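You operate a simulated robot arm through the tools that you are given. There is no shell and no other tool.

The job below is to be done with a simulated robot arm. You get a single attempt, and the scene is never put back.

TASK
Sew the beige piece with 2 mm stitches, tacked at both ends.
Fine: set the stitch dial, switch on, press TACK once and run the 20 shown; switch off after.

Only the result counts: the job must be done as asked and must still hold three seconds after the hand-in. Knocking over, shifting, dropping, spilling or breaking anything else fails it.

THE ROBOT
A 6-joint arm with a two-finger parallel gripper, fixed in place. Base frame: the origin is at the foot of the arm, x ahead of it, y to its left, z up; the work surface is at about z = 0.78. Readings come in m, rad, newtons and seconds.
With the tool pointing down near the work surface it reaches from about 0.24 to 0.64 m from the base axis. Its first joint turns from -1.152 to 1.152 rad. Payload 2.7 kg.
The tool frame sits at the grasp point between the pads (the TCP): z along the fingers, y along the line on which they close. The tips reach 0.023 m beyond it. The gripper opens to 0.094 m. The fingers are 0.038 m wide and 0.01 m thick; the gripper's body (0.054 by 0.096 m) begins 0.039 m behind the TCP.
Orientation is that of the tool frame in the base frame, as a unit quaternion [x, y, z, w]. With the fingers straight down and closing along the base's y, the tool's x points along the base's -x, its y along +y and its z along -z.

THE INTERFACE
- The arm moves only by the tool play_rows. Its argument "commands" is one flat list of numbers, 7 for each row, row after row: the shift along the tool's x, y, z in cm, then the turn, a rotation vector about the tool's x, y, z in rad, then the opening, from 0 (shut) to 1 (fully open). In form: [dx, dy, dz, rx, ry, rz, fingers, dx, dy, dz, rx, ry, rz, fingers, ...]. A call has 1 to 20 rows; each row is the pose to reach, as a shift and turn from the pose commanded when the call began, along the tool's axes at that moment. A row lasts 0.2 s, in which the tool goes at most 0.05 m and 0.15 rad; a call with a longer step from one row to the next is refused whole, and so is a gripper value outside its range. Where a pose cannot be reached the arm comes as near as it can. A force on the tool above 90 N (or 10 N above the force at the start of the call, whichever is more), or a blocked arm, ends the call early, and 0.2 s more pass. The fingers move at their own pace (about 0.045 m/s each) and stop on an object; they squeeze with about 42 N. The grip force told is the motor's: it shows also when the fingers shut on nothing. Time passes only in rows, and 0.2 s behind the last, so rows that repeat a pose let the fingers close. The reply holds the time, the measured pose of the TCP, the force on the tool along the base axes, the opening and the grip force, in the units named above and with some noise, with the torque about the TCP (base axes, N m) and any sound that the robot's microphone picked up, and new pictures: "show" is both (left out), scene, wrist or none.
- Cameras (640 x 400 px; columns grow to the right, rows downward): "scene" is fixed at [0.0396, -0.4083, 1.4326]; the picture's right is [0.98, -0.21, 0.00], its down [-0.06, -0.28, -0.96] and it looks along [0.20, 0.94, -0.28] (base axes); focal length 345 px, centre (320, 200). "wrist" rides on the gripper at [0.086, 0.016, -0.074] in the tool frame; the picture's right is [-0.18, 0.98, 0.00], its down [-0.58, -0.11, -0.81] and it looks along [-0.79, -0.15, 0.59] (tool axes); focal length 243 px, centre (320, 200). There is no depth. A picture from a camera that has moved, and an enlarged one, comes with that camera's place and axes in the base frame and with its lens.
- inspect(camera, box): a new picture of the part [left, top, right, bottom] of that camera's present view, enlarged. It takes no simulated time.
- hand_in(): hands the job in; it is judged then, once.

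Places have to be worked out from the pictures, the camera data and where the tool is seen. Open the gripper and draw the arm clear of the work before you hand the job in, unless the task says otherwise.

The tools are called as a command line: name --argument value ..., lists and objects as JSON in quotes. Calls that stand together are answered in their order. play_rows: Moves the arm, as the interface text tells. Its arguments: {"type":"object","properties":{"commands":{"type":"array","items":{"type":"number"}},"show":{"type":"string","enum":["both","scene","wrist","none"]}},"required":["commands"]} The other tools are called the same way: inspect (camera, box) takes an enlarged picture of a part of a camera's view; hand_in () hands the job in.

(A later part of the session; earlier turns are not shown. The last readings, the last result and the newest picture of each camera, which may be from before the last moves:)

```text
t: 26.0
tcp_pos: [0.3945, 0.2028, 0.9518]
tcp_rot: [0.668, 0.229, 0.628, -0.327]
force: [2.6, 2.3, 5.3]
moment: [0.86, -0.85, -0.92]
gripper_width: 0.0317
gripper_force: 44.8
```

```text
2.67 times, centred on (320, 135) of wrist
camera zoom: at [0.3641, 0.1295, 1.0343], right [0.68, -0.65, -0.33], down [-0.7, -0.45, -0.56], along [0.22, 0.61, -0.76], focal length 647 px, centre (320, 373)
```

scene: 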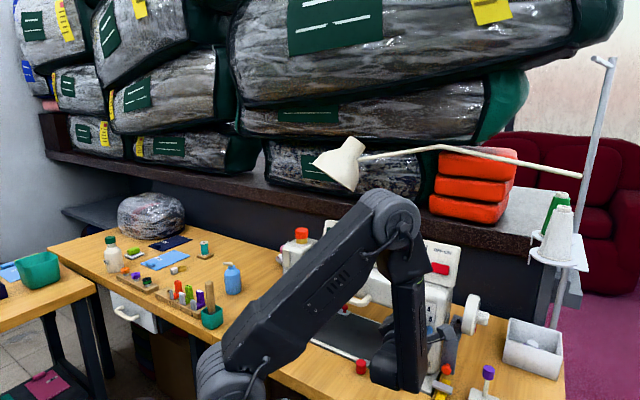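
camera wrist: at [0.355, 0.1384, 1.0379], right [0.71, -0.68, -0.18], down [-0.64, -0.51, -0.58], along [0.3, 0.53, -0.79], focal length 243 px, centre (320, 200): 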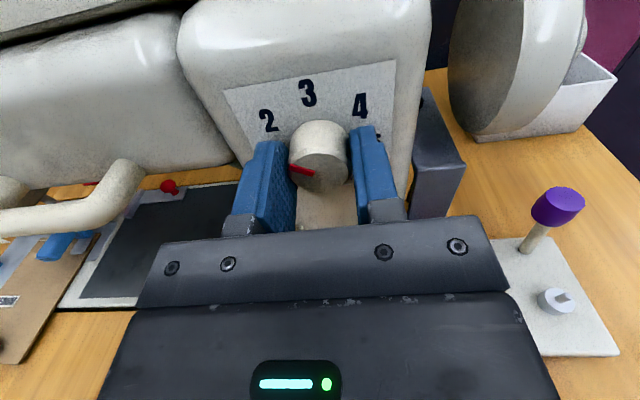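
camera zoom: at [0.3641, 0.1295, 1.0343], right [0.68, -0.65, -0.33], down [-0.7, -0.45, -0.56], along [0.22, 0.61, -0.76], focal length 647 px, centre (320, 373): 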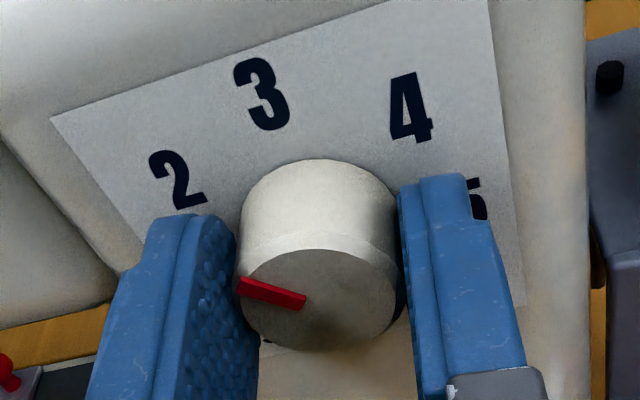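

The dial followed the gripper and should now stand at about 50°. I release, retract 6 cm, undo the roll, and re-check.

play_rows --commands '[0, 0, 0, 0, 0, 0, 0.38, 0, 0, 0, 0, 0, 0, 0.5, 0, 0, 0, 0, 0, 0, 0.64, 0, 0, 0, 0, 0, 0, 0.64, 0, 0, -2, 0, 0, 0, 0.64, 0, 0, -4, 0, 0, 0, 0.64, 0, 0, -6, 0, 0, 0, 0.64, 0, 0, -6, 0, 0, -0.15, 0.64]' --show "none"

inspect --camera "wrist" --box '[240, 0, 400, 140]'

inspect --camera "wrist" --box '[280, 40, 370, 120]'

```text
t: 27.8
tcp_pos: [0.3529, 0.1602, 0.9495]
tcp_rot: [0.65, 0.279, 0.65, -0.277]
force: [-0.4, -0.7, -0.1]
moment: [-0.02, -0.02, 0.0]
gripper_width: 0.0602
gripper_force: 0.0
```

```text
2.86 times, centred on (320, 70) of wrist
camera zoom: at [0.3134, 0.0947, 1.0368], right [0.71, -0.68, -0.18], down [-0.63, -0.51, -0.58], along [0.3, 0.53, -0.79], focal length 693 px, centre (320, 571)
```

zoom: 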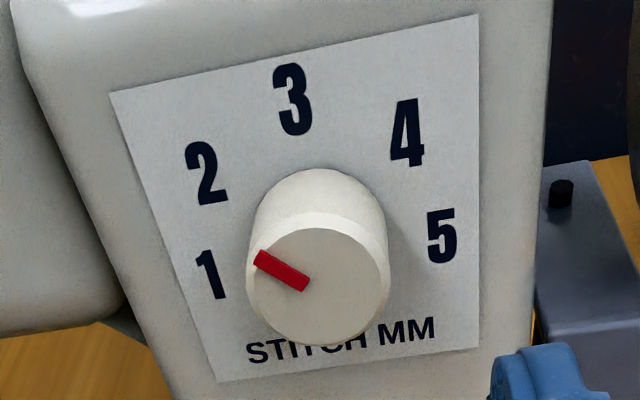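

```text
5.00 times, centred on (325, 80) of wrist
camera zoom: at [0.3134, 0.0947, 1.0368], right [0.71, -0.68, -0.18], down [-0.63, -0.51, -0.58], along [0.3, 0.53, -0.79], focal length 1213 px, centre (295, 800)
```

zoom: 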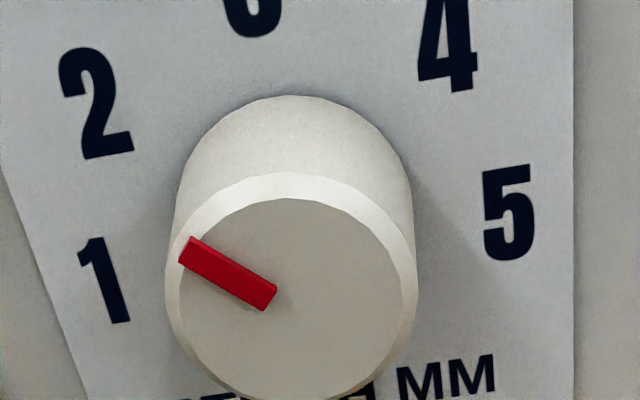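

The pointer now measures about 46–50°, very near the 2. I move up to the panel, pitch down 15°, close the fingers and look at the red switch before pressing it.

play_rows --commands '[3.5, 0.6, 0, 0, 0, 0, 0.3, 7, 1.2, 0, 0, -0.08, 0, 0, 10.5, 2, 0.7, 0, -0.17, 0, 0, 14, 2.7, 1.4, 0, -0.26, 0, 0, 14, 2.7, 1.4, 0, -0.26, 0, 0]' --show "both"

inspect --camera "wrist" --box '[200, 0, 440, 150]'

```text
t: 29.0
tcp_pos: [0.3811, 0.1521, 1.0919]
tcp_rot: [0.729, 0.313, 0.56, -0.24]
force: [0.1, -0.4, 0.3]
moment: [0.06, -0.01, 0.0]
gripper_width: 0.0
gripper_force: 41.9
camera wrist: at [0.3593, 0.1049, 1.1949], right [0.68, -0.71, -0.18], down [-0.72, -0.6, -0.35], along [0.15, 0.37, -0.92], focal length 243 px, centre (320, 200)
```

scene: 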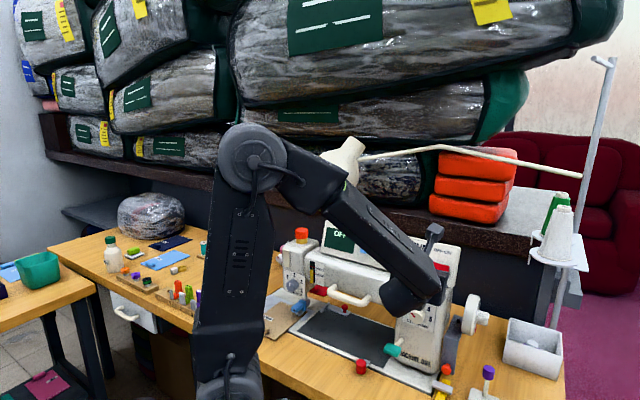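
wrist: 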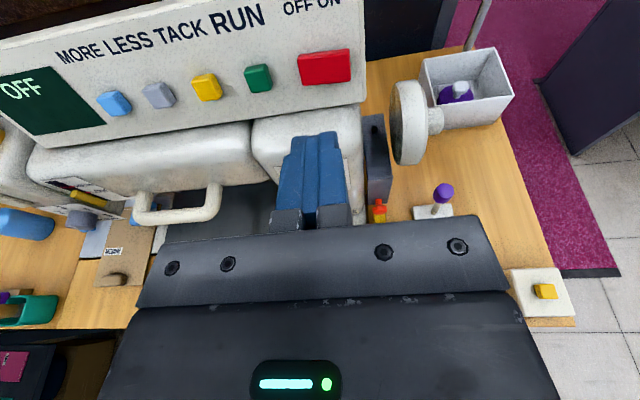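

```text
2.67 times, centred on (320, 75) of wrist
camera zoom: at [0.3593, 0.1049, 1.1949], right [0.68, -0.71, -0.18], down [-0.72, -0.6, -0.35], along [0.15, 0.37, -0.92], focal length 647 px, centre (320, 533)
```

zoom: 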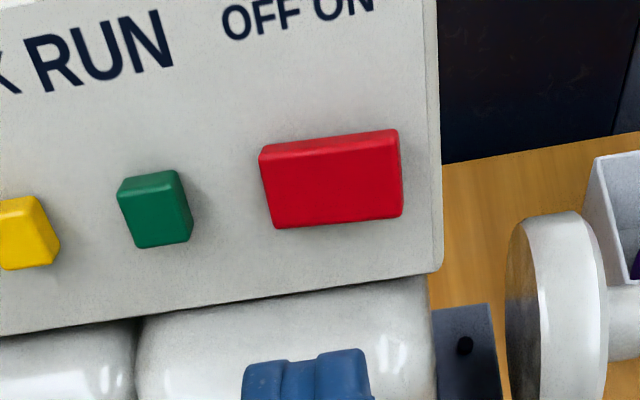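

The switch is a red block spanning u≈0.157–0.194 at z≈1.058. I'll press its ON (right) half at u≈0.188, approaching to about 1 cm first.

play_rows --commands '[-0.2, 0.8, 2.5, 0, 0, 0, 0, -0.44, 1.62, 5, 0, 0, 0, 0, -0.44, 1.62, 7, 0, 0, 0, 0, -0.44, 1.62, 8, 0, 0, 0, 0, -0.44, 1.62, 8, 0, 0, 0, 0]' --show "wrist"

inspect --camera "wrist" --box '[200, 40, 440, 190]'

```text
t: 30.2
tcp_pos: [0.4471, 0.1968, 1.0646]
tcp_rot: [0.729, 0.312, 0.56, -0.24]
force: [0.1, 1.2, 0.2]
moment: [-0.02, 0.02, -0.02]
gripper_width: 0.0
gripper_force: 41.9
camera wrist: at [0.4249, 0.1492, 1.1681], right [0.68, -0.71, -0.18], down [-0.72, -0.6, -0.35], along [0.15, 0.37, -0.92], focal length 243 px, centre (320, 200)
```

wrist: 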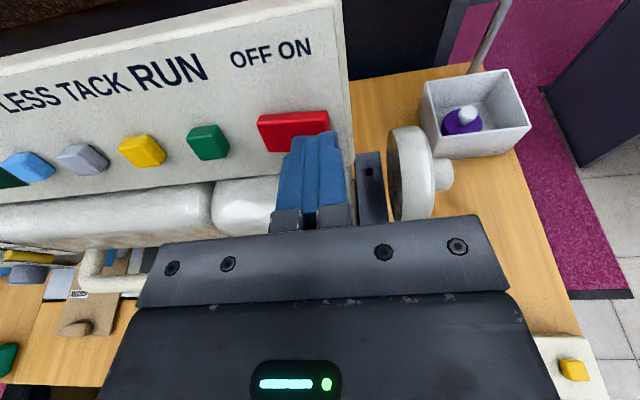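

```text
2.67 times, centred on (320, 115) of wrist
camera zoom: at [0.4249, 0.1492, 1.1681], right [0.68, -0.71, -0.18], down [-0.72, -0.6, -0.35], along [0.15, 0.37, -0.92], focal length 647 px, centre (320, 427)
```

zoom: 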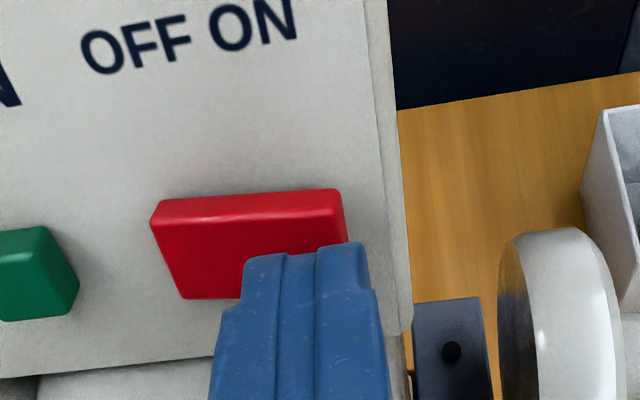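

The fingertips are over the switch's ON half, about 1 cm off. I push in small steps and watch the force.

play_rows --commands '[0, 0, 0.4, 0, 0, 0, 0, 0, 0, 0.7, 0, 0, 0, 0, 0, 0, 1.0, 0, 0, 0, 0]' --show "wrist"

```text
t: 31.0
tcp_pos: [0.4536, 0.2028, 1.0621]
tcp_rot: [0.729, 0.312, 0.56, -0.24]
force: [-0.3, -1.1, -0.9]
moment: [0.0, 0.01, -0.01]
gripper_width: 0.0
gripper_force: 41.9
camera wrist: at [0.4307, 0.1556, 1.1658], right [0.68, -0.71, -0.18], down [-0.72, -0.6, -0.35], along [0.15, 0.37, -0.92], focal length 243 px, centre (320, 200)
```

wrist: 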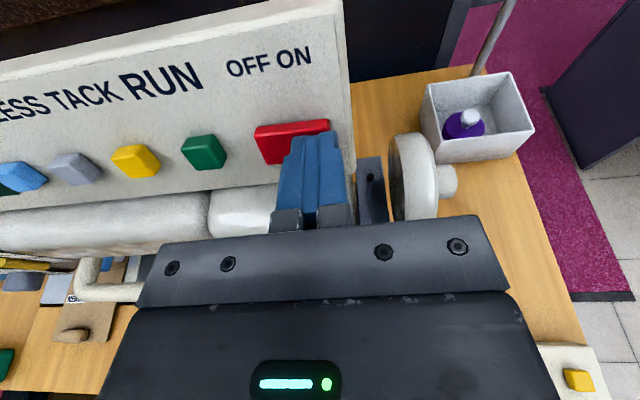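

No contact yet; the tip is at radius ≈0.482. I keep pushing in 2–3 mm steps.

play_rows --commands '[0, 0, 0.3, 0, 0, 0, 0, 0, 0, 0.5, 0, 0, 0, 0, 0, 0, 0.7, 0, 0, 0, 0]' --show "wrist"

inspect --camera "wrist" --box '[200, 40, 440, 190]'

inspect --camera "scene" --box '[310, 210, 470, 310]'

```text
t: 31.8
tcp_pos: [0.4568, 0.2067, 1.063]
tcp_rot: [0.728, 0.312, 0.562, -0.24]
force: [-28.5, -32.5, 21.8]
moment: [0.03, 0.25, 0.37]
gripper_width: 0.0
gripper_force: 41.8
camera wrist: at [0.4337, 0.1587, 1.166], right [0.68, -0.71, -0.18], down [-0.72, -0.6, -0.36], along [0.15, 0.37, -0.92], focal length 243 px, centre (320, 200)
```

wrist: 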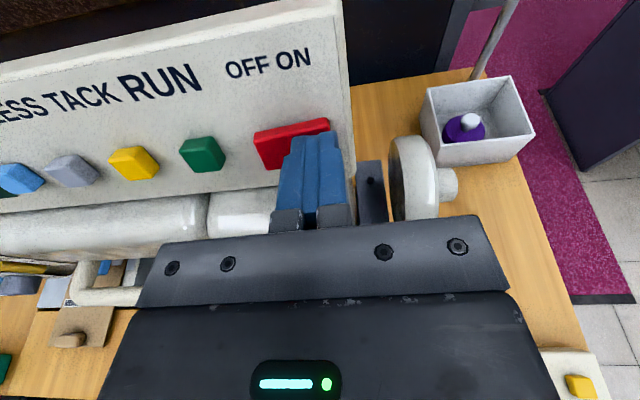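

```text
2.67 times, centred on (320, 115) of wrist
camera zoom: at [0.4337, 0.1587, 1.166], right [0.68, -0.71, -0.18], down [-0.72, -0.6, -0.36], along [0.15, 0.37, -0.92], focal length 647 px, centre (320, 427)
```

zoom: 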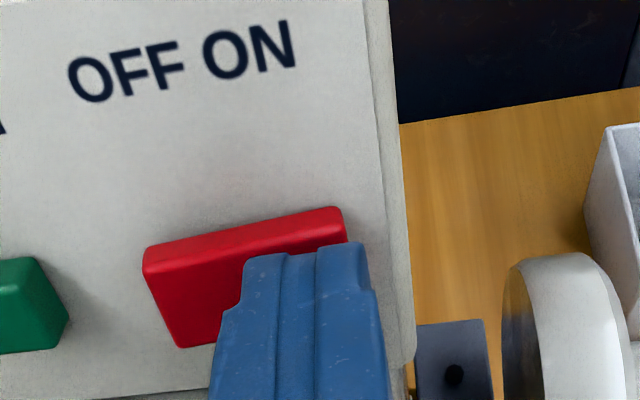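

```text
4.00 times, centred on (390, 260) of scene
camera zoom: at [0.0383, -0.4094, 1.4323], right [0.98, -0.21, 0.0], down [-0.06, -0.28, -0.96], along [0.2, 0.94, -0.28], focal length 1379 px, centre (40, -40)
```

zoom: 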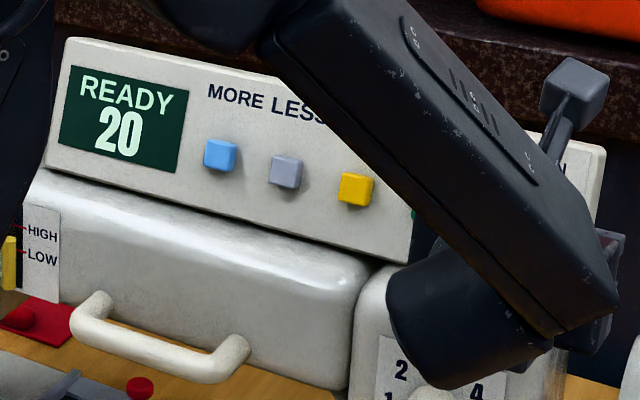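

The display reads READY 20 and the rocker has tipped to ON. I back off and drop to a more frontal view of the dial, to verify its setting with a strong zoom before sewing.

play_rows --commands '[0, 0, -2.5, 0, 0, 0, 0, 0.2, -0.8, -6, 0, 0, 0, 0, 0.44, -1.62, -9.7, 0, 0, 0, 0, -3.2, -2.3, -9.4, 0, 0.11, 0, 0, -6.8, -3, -9.2, 0, 0.22, 0, 0, -10.4, -3.6, -9.0, 0, 0.33, 0, 0, -14, -4.25, -8.73, 0, 0.43, 0, 0, -14, -4.25, -8.73, 0, 0.43, 0, 0]' --show "wrist"

inspect --camera "wrist" --box '[260, 40, 380, 140]'

inspect --camera "scene" --box '[310, 210, 470, 310]'

```text
t: 33.6
tcp_pos: [0.3455, 0.1491, 0.9483]
tcp_rot: [0.592, 0.253, 0.703, -0.3]
force: [-0.9, -0.2, -0.5]
moment: [-0.03, 0.02, -0.01]
gripper_width: 0.0
gripper_force: 42.4
camera wrist: at [0.2961, 0.0736, 1.0213], right [0.73, -0.66, -0.18], down [-0.56, -0.43, -0.71], along [0.39, 0.62, -0.68], focal length 243 px, centre (320, 200)
```

wrist: 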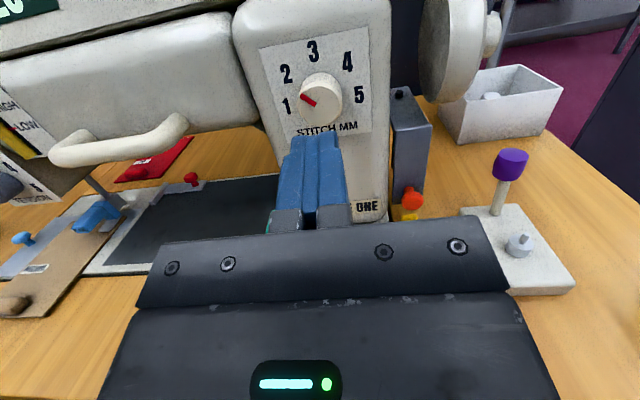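

```text
4.00 times, centred on (320, 90) of wrist
camera zoom: at [0.2961, 0.0736, 1.0213], right [0.73, -0.66, -0.18], down [-0.56, -0.43, -0.71], along [0.39, 0.62, -0.68], focal length 970 px, centre (320, 640)
```

zoom: 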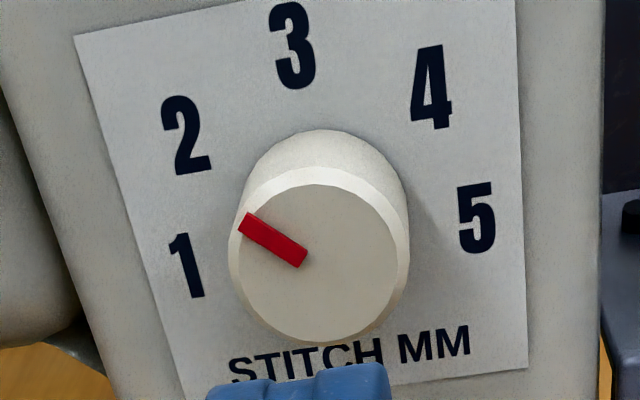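

```text
4.00 times, centred on (390, 260) of scene
camera zoom: at [0.0396, -0.4083, 1.4326], right [0.98, -0.21, 0.0], down [-0.06, -0.28, -0.96], along [0.2, 0.94, -0.28], focal length 1379 px, centre (40, -40)
```

zoom: 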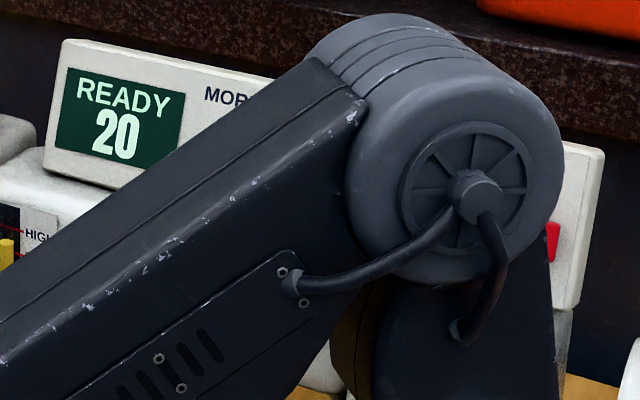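

A precise measurement gives the pointer at 48.7° against 50.3° for the 2 label, i.e. 2.03 mm, and the display still shows READY 20. Next I go up to a standoff in front of TACK.

play_rows --commands '[3.5, 0, 1.2, 0, -0.1, 0, 0, 7, -1, 2.4, 0, -0.2, 0, 0, 10.3, -3.2, 3.8, 0, -0.31, 0, 0, 13.3, -5.3, 5.2, 0, -0.43, 0, 0, 13.3, -7.15, 6.26, 0, -0.43, 0, 0, 13.3, -7.15, 6.26, 0, -0.43, 0, 0]' --show "both"

inspect --camera "wrist" --box '[200, 30, 440, 180]'

```text
t: 35.0
tcp_pos: [0.3216, 0.2275, 1.0904]
tcp_rot: [0.729, 0.311, 0.561, -0.239]
force: [0.1, 0.4, 0.1]
moment: [0.02, 0.02, 0.03]
gripper_width: 0.0
gripper_force: 42.1
camera wrist: at [0.2977, 0.1801, 1.1937], right [0.68, -0.71, -0.18], down [-0.72, -0.6, -0.35], along [0.15, 0.37, -0.92], focal length 243 px, centre (320, 200)
```

scene: 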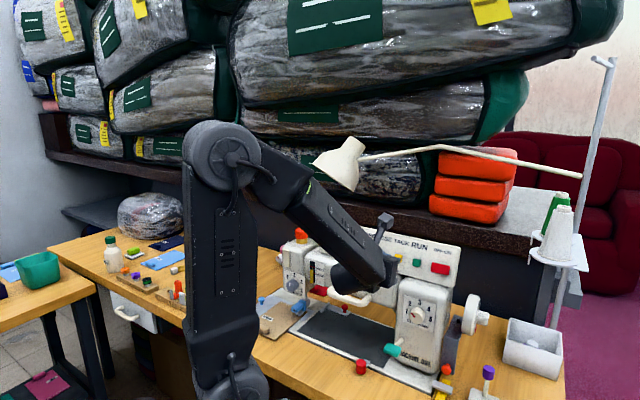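
wrist: 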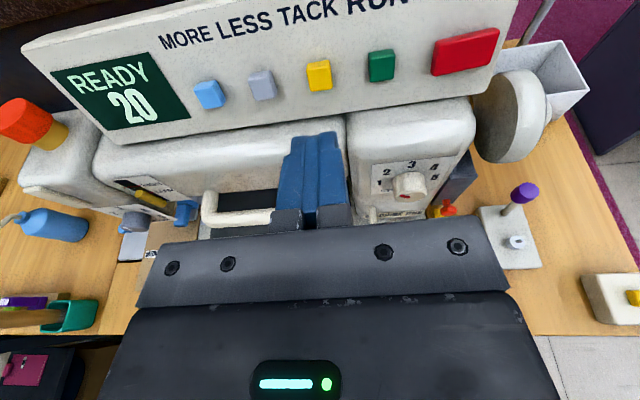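

```text
2.67 times, centred on (320, 105) of wrist
camera zoom: at [0.2977, 0.1801, 1.1937], right [0.68, -0.71, -0.18], down [-0.72, -0.6, -0.35], along [0.15, 0.37, -0.92], focal length 647 px, centre (320, 453)
```

zoom: 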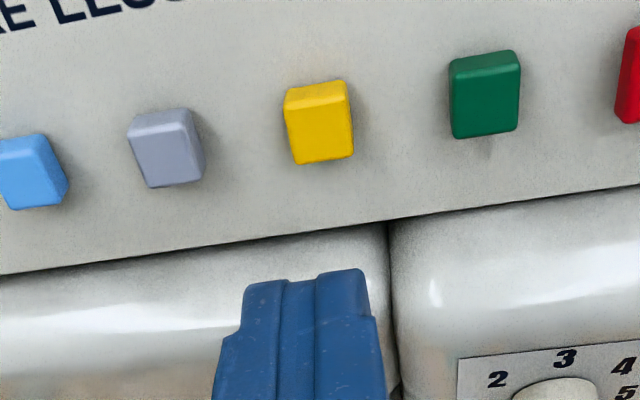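

TACK's face is at about u=0.075, z=1.059, r=0.486. I approach to about 1 cm in front of it.

play_rows --commands '[-0.2, -0.1, 2.5, 0, 0, 0, 0, -0.46, -0.17, 5, 0, 0, 0, 0, -0.46, -0.17, 7.2, 0, 0, 0, 0, -0.46, -0.17, 7.2, 0, 0, 0, 0]' --show "wrist"

inspect --camera "wrist" --box '[200, 40, 440, 190]'

```text
t: 36.0
tcp_pos: [0.3666, 0.2792, 1.0672]
tcp_rot: [0.729, 0.311, 0.561, -0.239]
force: [0.2, 0.3, -1.3]
moment: [0.02, 0.02, -0.02]
gripper_width: 0.0
gripper_force: 42.1
camera wrist: at [0.3426, 0.231, 1.1707], right [0.68, -0.71, -0.18], down [-0.72, -0.6, -0.35], along [0.15, 0.37, -0.92], focal length 243 px, centre (320, 200)
```

wrist: 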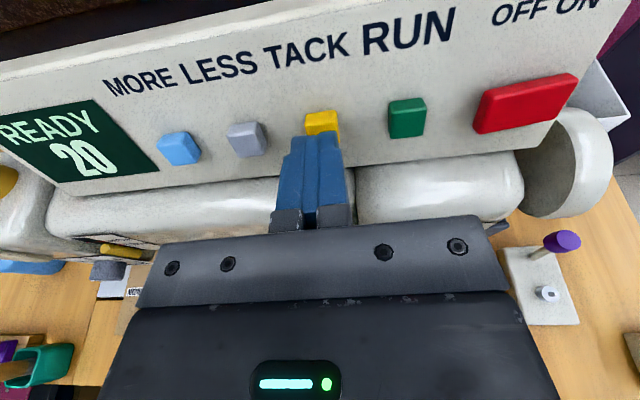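

```text
2.67 times, centred on (320, 115) of wrist
camera zoom: at [0.3426, 0.231, 1.1707], right [0.68, -0.71, -0.18], down [-0.72, -0.6, -0.35], along [0.15, 0.37, -0.92], focal length 647 px, centre (320, 427)
```

zoom: 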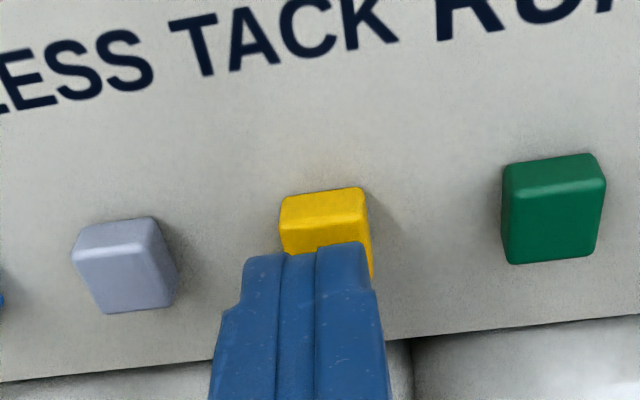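

The fingertip lies on the button, a couple of mm left of centre. I shift right 2.5 mm and push in small steps.

play_rows --commands '[0, 0.25, 0.4, 0, 0, 0, 0, 0, 0.25, 0.7, 0, 0, 0, 0, 0, 0.25, 1.0, 0, 0, 0, 0]' --show "wrist"

```text
t: 36.8
tcp_pos: [0.3751, 0.2825, 1.0654]
tcp_rot: [0.728, 0.312, 0.561, -0.24]
force: [0.2, -0.1, 1.0]
moment: [0.0, 0.01, -0.02]
gripper_width: 0.0002
gripper_force: 42.1
camera wrist: at [0.3514, 0.2358, 1.1684], right [0.68, -0.71, -0.18], down [-0.72, -0.6, -0.35], along [0.15, 0.37, -0.92], focal length 243 px, centre (320, 200)
```

wrist: 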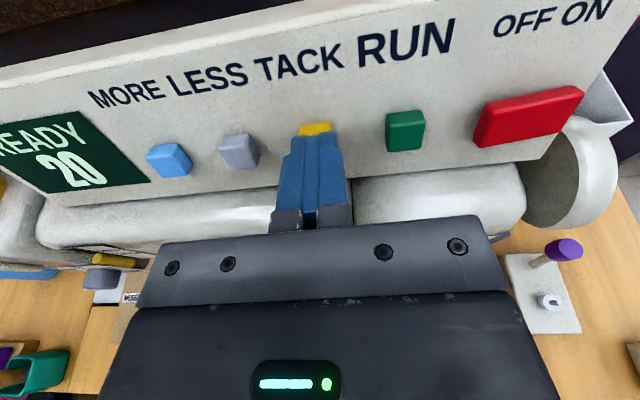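

No contact force yet. I push a few more millimetres in small steps.

play_rows --commands '[0, 0, 0.2, 0, 0, 0, 0, 0, 0, 0.4, 0, 0, 0, 0]' --show "wrist"

```text
t: 37.4
tcp_pos: [0.3757, 0.2856, 1.0637]
tcp_rot: [0.729, 0.312, 0.56, -0.24]
force: [-1.6, -2.4, 0.1]
moment: [-0.05, -0.03, -0.06]
gripper_width: 0.0
gripper_force: 42.5
heard: click
camera wrist: at [0.3539, 0.2385, 1.1676], right [0.68, -0.71, -0.18], down [-0.72, -0.6, -0.35], along [0.15, 0.37, -0.92], focal length 243 px, centre (320, 200)
```

wrist: 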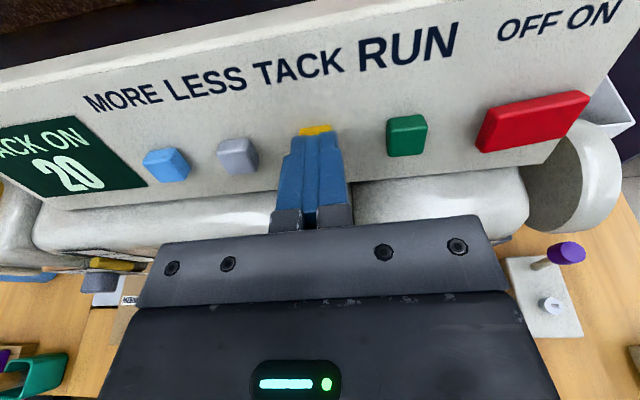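

A click, and the display shows TACK ON 20. I back off 3 cm and move sideways 4.5 cm to RUN, checking the display stays.

play_rows --commands '[0, 0, -1.5, 0, 0, 0, 0, 0, 0, -3, 0, 0, 0, 0, 0.1, 2.2, -3, 0, 0, 0, 0, 0.15, 4.45, -3, 0, 0, 0, 0, 0.15, 4.45, -3, 0, 0, 0, 0]' --show "wrist"

inspect --camera "wrist" --box '[200, 40, 440, 190]'

inspect --camera "scene" --box '[250, 210, 410, 310]'

inspect --camera "scene" --box '[250, 280, 350, 345]'

```text
t: 38.6
tcp_pos: [0.3892, 0.2339, 1.0737]
tcp_rot: [0.729, 0.311, 0.561, -0.24]
force: [1.0, 0.2, -0.1]
moment: [0.02, 0.0, -0.01]
gripper_width: 0.0
gripper_force: 42.1
camera wrist: at [0.3664, 0.187, 1.1765], right [0.68, -0.71, -0.18], down [-0.72, -0.6, -0.35], along [0.15, 0.37, -0.92], focal length 243 px, centre (320, 200)
```

wrist: 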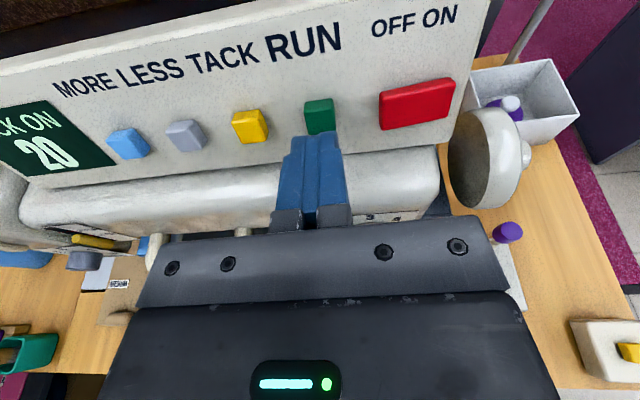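

```text
2.67 times, centred on (320, 115) of wrist
camera zoom: at [0.3664, 0.187, 1.1765], right [0.68, -0.71, -0.18], down [-0.72, -0.6, -0.35], along [0.15, 0.37, -0.92], focal length 647 px, centre (320, 427)
```

zoom: 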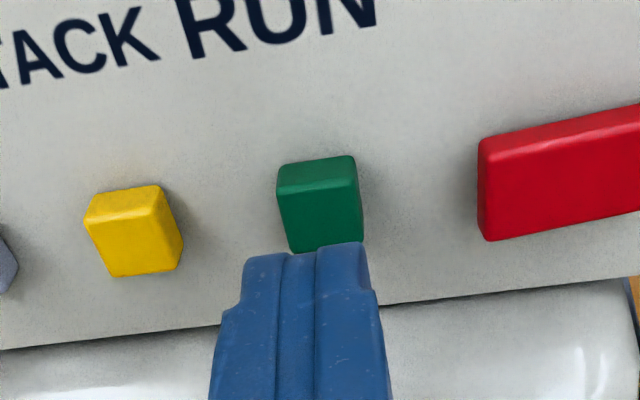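

```text
4.00 times, centred on (330, 260) of scene
camera zoom: at [0.0396, -0.4083, 1.4326], right [0.98, -0.21, 0.0], down [-0.06, -0.28, -0.96], along [0.2, 0.94, -0.28], focal length 1379 px, centre (280, -40)
```

zoom: 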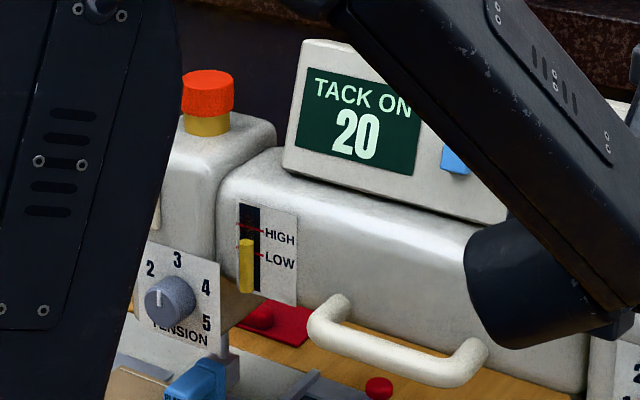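

```text
6.15 times, centred on (300, 312) of scene
camera zoom: at [0.0396, -0.4083, 1.4326], right [0.98, -0.21, 0.0], down [-0.06, -0.28, -0.96], along [0.2, 0.94, -0.28], focal length 2122 px, centre (443, -492)
```

zoom: 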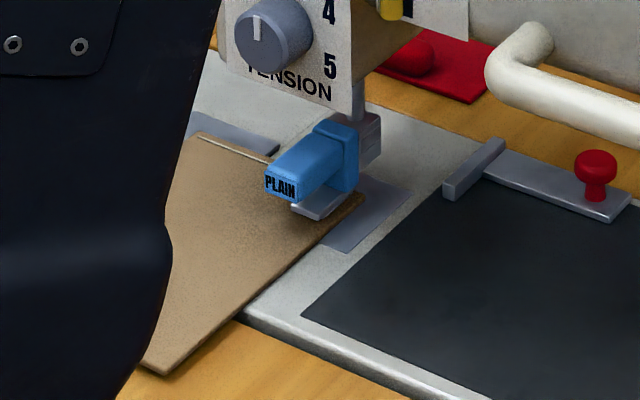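

RUN is straight ahead and the display reads TACK ON 20. Before pressing it, I zoom once more on the presser foot to be sure it is down on the piece.

inspect --camera "scene" --box '[285, 295, 325, 320]'

inspect --camera "wrist" --box '[60, 210, 180, 285]'

```text
16.00 times, centred on (305, 308) of scene
camera zoom: at [0.0396, -0.4083, 1.4326], right [0.98, -0.21, 0.0], down [-0.06, -0.28, -0.96], along [0.2, 0.94, -0.28], focal length 5516 px, centre (560, -1520)
```

zoom: 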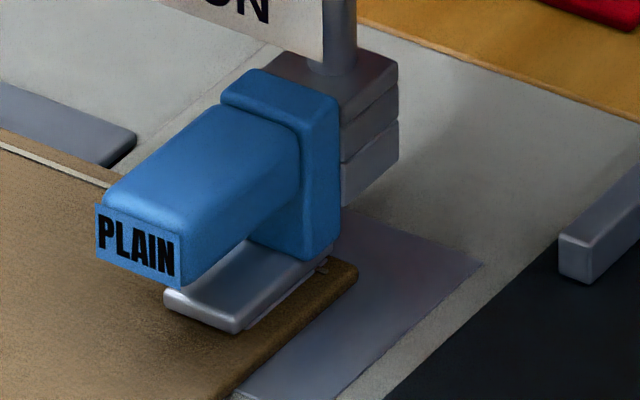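

```text
5.33 times, centred on (120, 248) of wrist
camera zoom: at [0.3664, 0.187, 1.1765], right [0.68, -0.71, -0.18], down [-0.72, -0.6, -0.35], along [0.15, 0.37, -0.92], focal length 1294 px, centre (1387, -53)
```

zoom: 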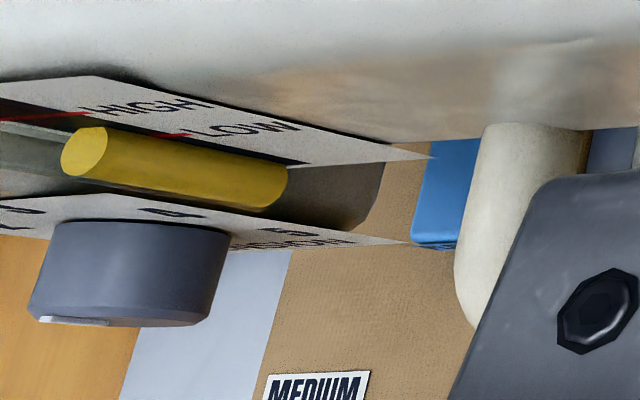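

The foot rests on the piece. Now I press RUN, pushing in small steps up to the same depth that clicked TACK.

play_rows --commands '[0, 0.2, 1.5, 0, 0, 0, 0, 0, 0.2, 2.4, 0, 0, 0, 0, 0, 0.2, 2.7, 0, 0, 0, 0, 0, 0.2, 3.0, 0, 0, 0, 0]' --show "wrist"

inspect --camera "scene" --box '[250, 210, 410, 310]'

```text
t: 39.6
tcp_pos: [0.4097, 0.2539, 1.0638]
tcp_rot: [0.729, 0.312, 0.56, -0.24]
force: [-5.7, -1.8, 2.5]
moment: [-0.03, 0.06, 0.01]
gripper_width: 0.0
gripper_force: 41.9
heard: click
camera wrist: at [0.387, 0.2074, 1.1678], right [0.68, -0.71, -0.18], down [-0.72, -0.6, -0.35], along [0.15, 0.37, -0.92], focal length 243 px, centre (320, 200)
```

wrist: 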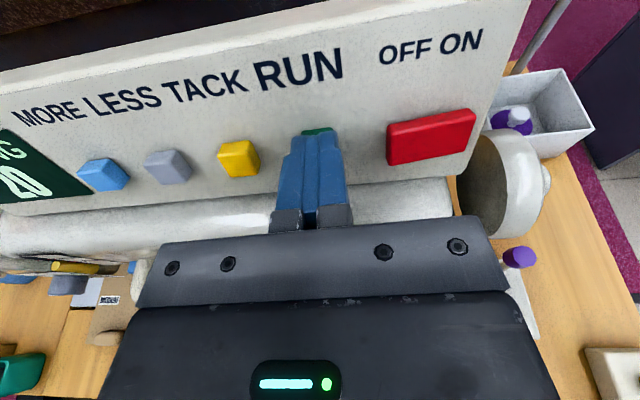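

```text
4.00 times, centred on (330, 260) of scene
camera zoom: at [0.0394, -0.4084, 1.4325], right [0.98, -0.21, 0.0], down [-0.06, -0.28, -0.96], along [0.2, 0.94, -0.28], focal length 1379 px, centre (280, -40)
```

zoom: 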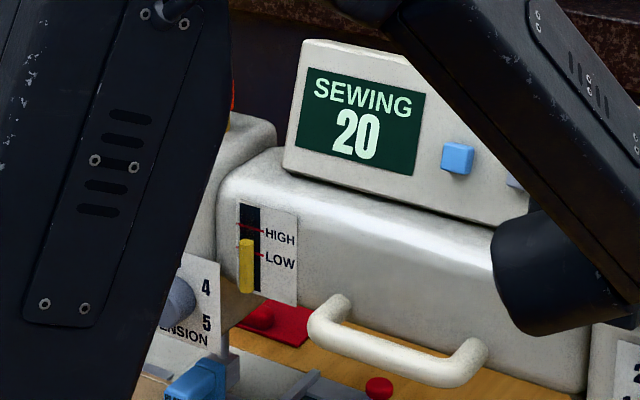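

SEWING has started. I retract straight back 5 cm and wait while it sews.

play_rows --commands '[0, 0, -2, 0, 0, 0, 0, 0, 0, -5, 0, 0, 0, 0, 0, 0, -5, 0, 0, 0, 0, 0, 0, -5, 0, 0, 0, 0, 0, 0, -5, 0, 0, 0, 0, 0, 0, -5, 0, 0, 0, 0, 0, 0, -5, 0, 0, 0, 0, 0, 0, -5, 0, 0, 0, 0, 0, 0, -5, 0, 0, 0, 0, 0, 0, -5, 0, 0, 0, 0]' --show "both"

inspect --camera "scene" --box '[250, 210, 410, 310]'

inspect --camera "scene" --box '[250, 280, 350, 345]'

```text
t: 41.8
tcp_pos: [0.3759, 0.2192, 1.0776]
tcp_rot: [0.729, 0.312, 0.56, -0.24]
force: [-1.2, -0.4, -0.3]
moment: [0.03, 0.03, -0.01]
gripper_width: 0.0
gripper_force: 42.2
camera wrist: at [0.3537, 0.1718, 1.1808], right [0.68, -0.71, -0.18], down [-0.72, -0.6, -0.35], along [0.15, 0.37, -0.92], focal length 243 px, centre (320, 200)
```

scene: 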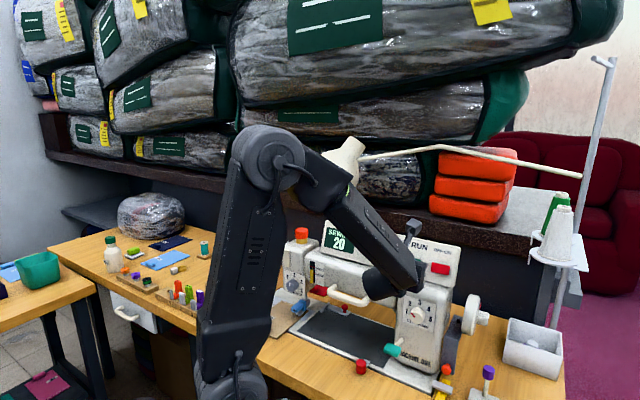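
wrist: 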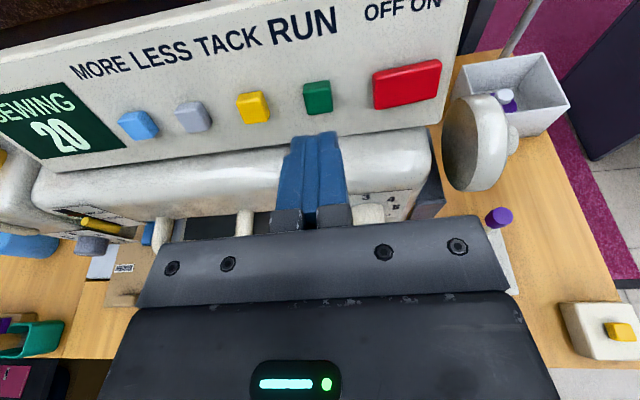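

```text
4.00 times, centred on (330, 260) of scene
camera zoom: at [0.0396, -0.4083, 1.4326], right [0.98, -0.21, 0.0], down [-0.06, -0.28, -0.96], along [0.2, 0.94, -0.28], focal length 1379 px, centre (280, -40)
```

zoom: 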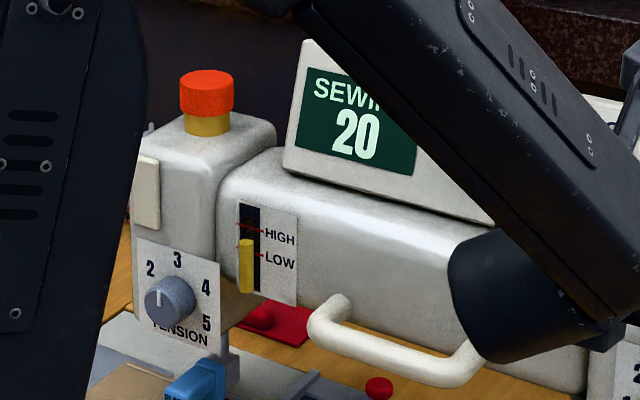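

```text
6.15 times, centred on (300, 312) of scene
camera zoom: at [0.0396, -0.4083, 1.4326], right [0.98, -0.21, 0.0], down [-0.06, -0.28, -0.96], along [0.2, 0.94, -0.28], focal length 2122 px, centre (443, -492)
```

zoom: 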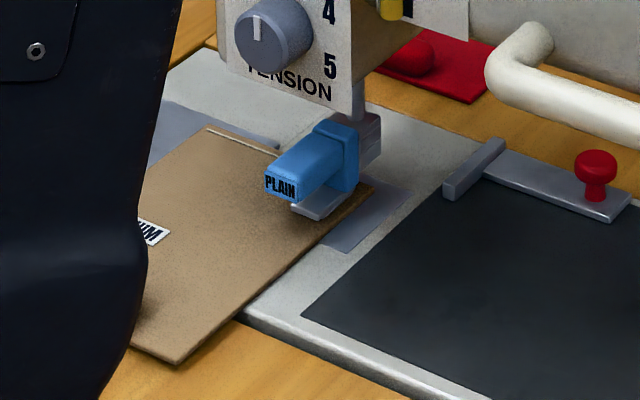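

The piece is feeding under the foot and the display still says SEWING 20. I keep waiting in place.

play_rows --commands '[0, 0, 0, 0, 0, 0, 0, 0, 0, 0, 0, 0, 0, 0, 0, 0, 0, 0, 0, 0, 0, 0, 0, 0, 0, 0, 0, 0, 0, 0, 0, 0, 0, 0, 0, 0, 0, 0, 0, 0, 0, 0, 0, 0, 0, 0, 0, 0, 0, 0, 0, 0, 0, 0, 0, 0, 0, 0, 0, 0, 0, 0, 0, 0, 0, 0, 0, 0, 0, 0, 0, 0, 0, 0, 0, 0, 0]' --show "none"

inspect --camera "wrist" --box '[0, 60, 160, 160]'

inspect --camera "scene" --box '[250, 280, 350, 345]'

```text
t: 44.2
tcp_pos: [0.3771, 0.2189, 1.0769]
tcp_rot: [0.729, 0.313, 0.559, -0.241]
force: [-0.4, 0.2, 0.1]
moment: [0.0, 0.02, 0.01]
gripper_width: 0.0002
gripper_force: 42.3
```

```text
4.00 times, centred on (80, 110) of wrist
camera zoom: at [0.3537, 0.1718, 1.1808], right [0.68, -0.71, -0.18], down [-0.72, -0.6, -0.35], along [0.15, 0.37, -0.92], focal length 970 px, centre (1280, 560)
```

zoom: 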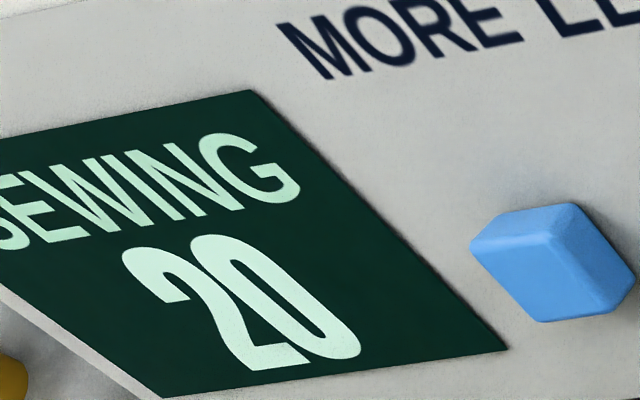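

```text
6.15 times, centred on (300, 312) of scene
camera zoom: at [0.0396, -0.4083, 1.4326], right [0.98, -0.21, 0.0], down [-0.06, -0.28, -0.96], along [0.2, 0.94, -0.28], focal length 2122 px, centre (443, -492)
```

zoom: 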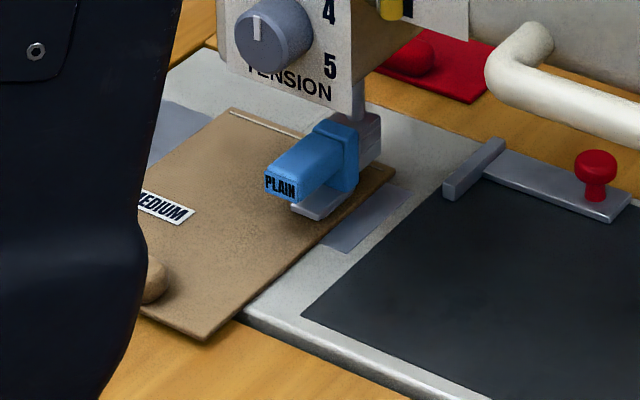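

It is still feeding steadily. I wait further, and meanwhile shift sideways to stand in front of the switch's OFF half.

play_rows --commands '[0, 1.5, 0, 0, 0, 0, 0, 0, 3, 0, 0, 0, 0, 0, 0, 4.2, 0, 0, 0, 0, 0, 0, 4.2, 0, 0, 0, 0, 0, 0, 4.2, 0, 0, 0, 0, 0, 0, 4.2, 0, 0, 0, 0, 0, 0, 4.2, 0, 0, 0, 0, 0, 0, 4.2, 0, 0, 0, 0, 0, 0, 4.2, 0, 0, 0, 0, 0, 0, 4.2, 0, 0, 0, 0, 0, 0, 4.2, 0, 0, 0, 0, 0, 0, 4.2, 0, 0, 0, 0, 0, 0, 4.2, 0, 0, 0, 0, 0]' --show "both"

inspect --camera "scene" --box '[250, 210, 410, 310]'

inspect --camera "scene" --box '[250, 280, 350, 345]'

inspect --camera "wrist" --box '[200, 40, 440, 190]'

```text
t: 47.0
tcp_pos: [0.4077, 0.1903, 1.0785]
tcp_rot: [0.729, 0.312, 0.56, -0.24]
force: [0.5, -0.5, -0.4]
moment: [-0.02, -0.01, 0.02]
gripper_width: 0.0001
gripper_force: 41.9
camera wrist: at [0.3844, 0.142, 1.1807], right [0.68, -0.71, -0.18], down [-0.72, -0.6, -0.35], along [0.15, 0.37, -0.92], focal length 243 px, centre (320, 200)
```

scene: 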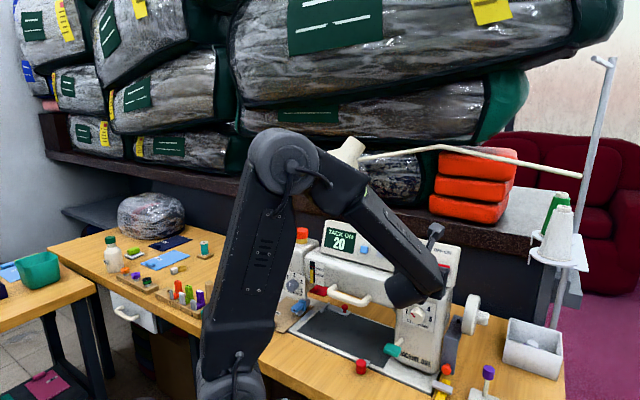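
wrist: 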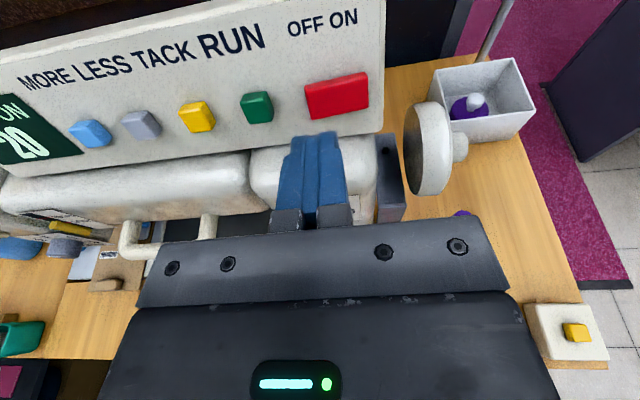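

```text
4.00 times, centred on (330, 260) of scene
camera zoom: at [0.0396, -0.4083, 1.4326], right [0.98, -0.21, 0.0], down [-0.06, -0.28, -0.96], along [0.2, 0.94, -0.28], focal length 1379 px, centre (280, -40)
```

zoom: 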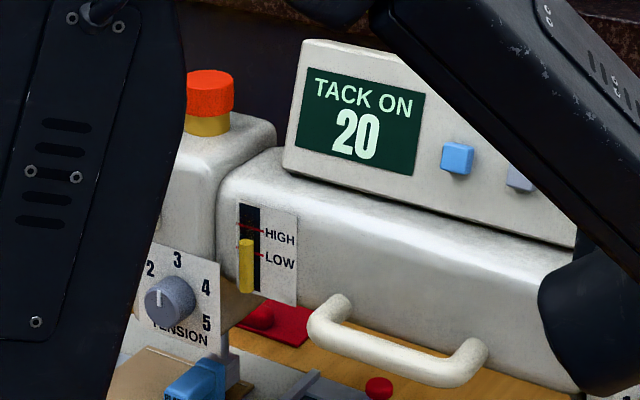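

```text
6.15 times, centred on (300, 312) of scene
camera zoom: at [0.0396, -0.4083, 1.4326], right [0.98, -0.21, 0.0], down [-0.06, -0.28, -0.96], along [0.2, 0.94, -0.28], focal length 2122 px, centre (443, -492)
```

zoom: 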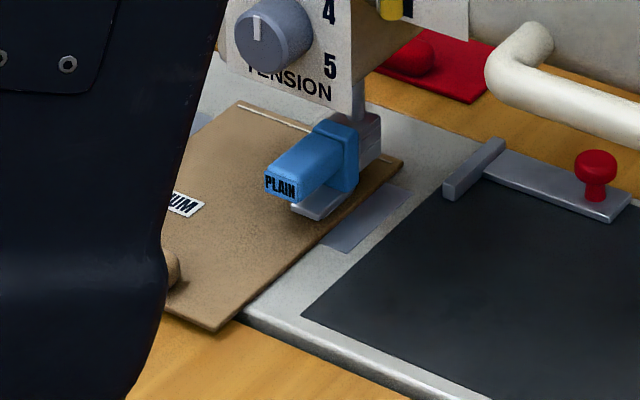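

```text
2.67 times, centred on (320, 115) of wrist
camera zoom: at [0.3844, 0.142, 1.1807], right [0.68, -0.71, -0.18], down [-0.72, -0.6, -0.35], along [0.15, 0.37, -0.92], focal length 647 px, centre (320, 427)
```

zoom: 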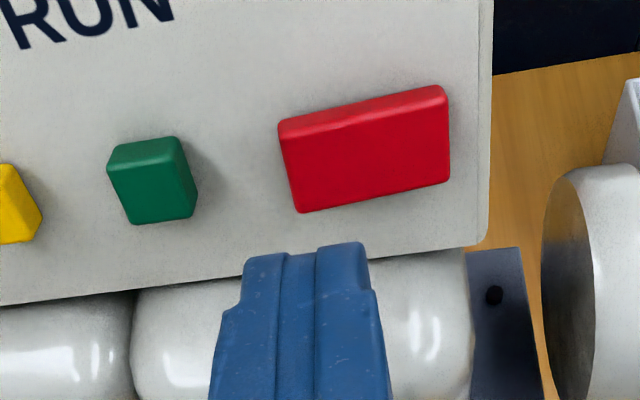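

Sewing has finished: the display is back to TACK ON 20 and the piece has fed forward. The tool is lined up with the switch's OFF half (u≈0.165), so I push there in small steps.

play_rows --commands '[0, 0, 2, 0, 0, 0, 0, 0, 0, 3.5, 0, 0, 0, 0, 0, 0, 4.0, 0, 0, 0, 0, 0, 0, 4.3, 0, 0, 0, 0, 0, 0, 4.6, 0, 0, 0, 0, 0, 0, 4.8, 0, 0, 0, 0]' --show "wrist"

inspect --camera "scene" --box '[310, 210, 470, 310]'

inspect --camera "wrist" --box '[200, 40, 440, 190]'

```text
t: 48.4
tcp_pos: [0.4373, 0.2228, 1.0675]
tcp_rot: [0.728, 0.313, 0.56, -0.241]
force: [-22.9, -12.2, 13.0]
moment: [-0.14, 0.18, -0.04]
gripper_width: 0.0
gripper_force: 41.7
camera wrist: at [0.4152, 0.1758, 1.17], right [0.68, -0.71, -0.18], down [-0.72, -0.6, -0.36], along [0.15, 0.37, -0.92], focal length 243 px, centre (320, 200)
```

wrist: 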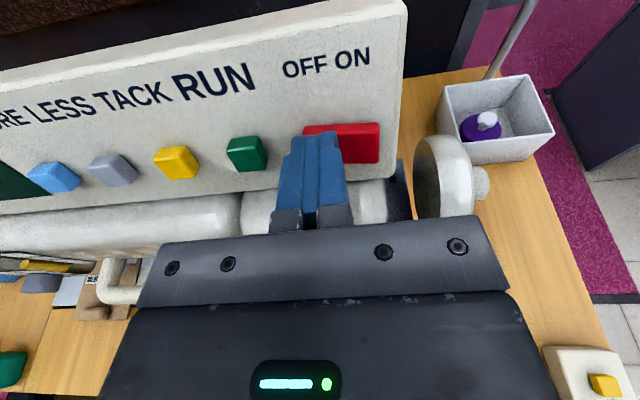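

```text
4.00 times, centred on (390, 260) of scene
camera zoom: at [0.0387, -0.4087, 1.4325], right [0.98, -0.21, 0.0], down [-0.06, -0.28, -0.96], along [0.2, 0.94, -0.28], focal length 1379 px, centre (40, -40)
```

zoom: 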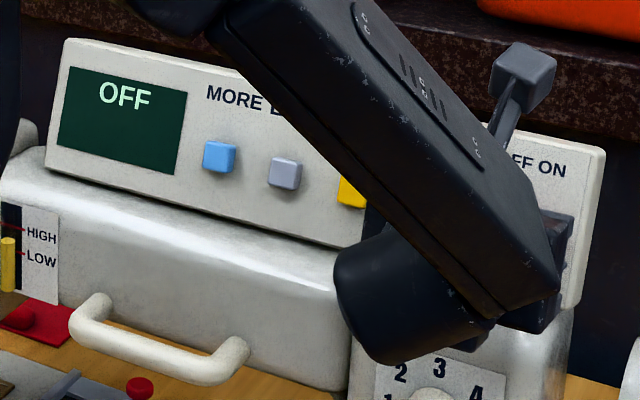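

```text
2.67 times, centred on (320, 115) of wrist
camera zoom: at [0.4152, 0.1758, 1.17], right [0.68, -0.71, -0.18], down [-0.72, -0.6, -0.36], along [0.15, 0.37, -0.92], focal length 647 px, centre (320, 427)
```

zoom: 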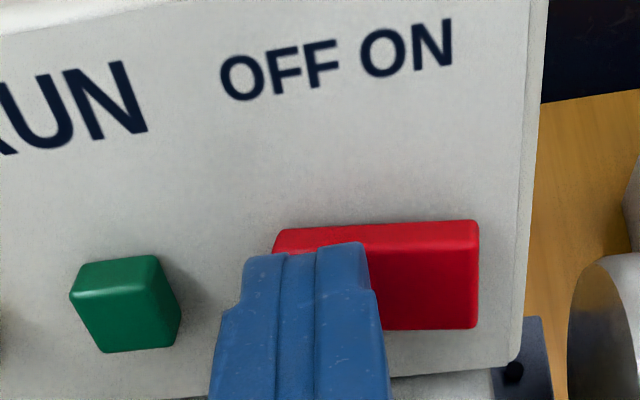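

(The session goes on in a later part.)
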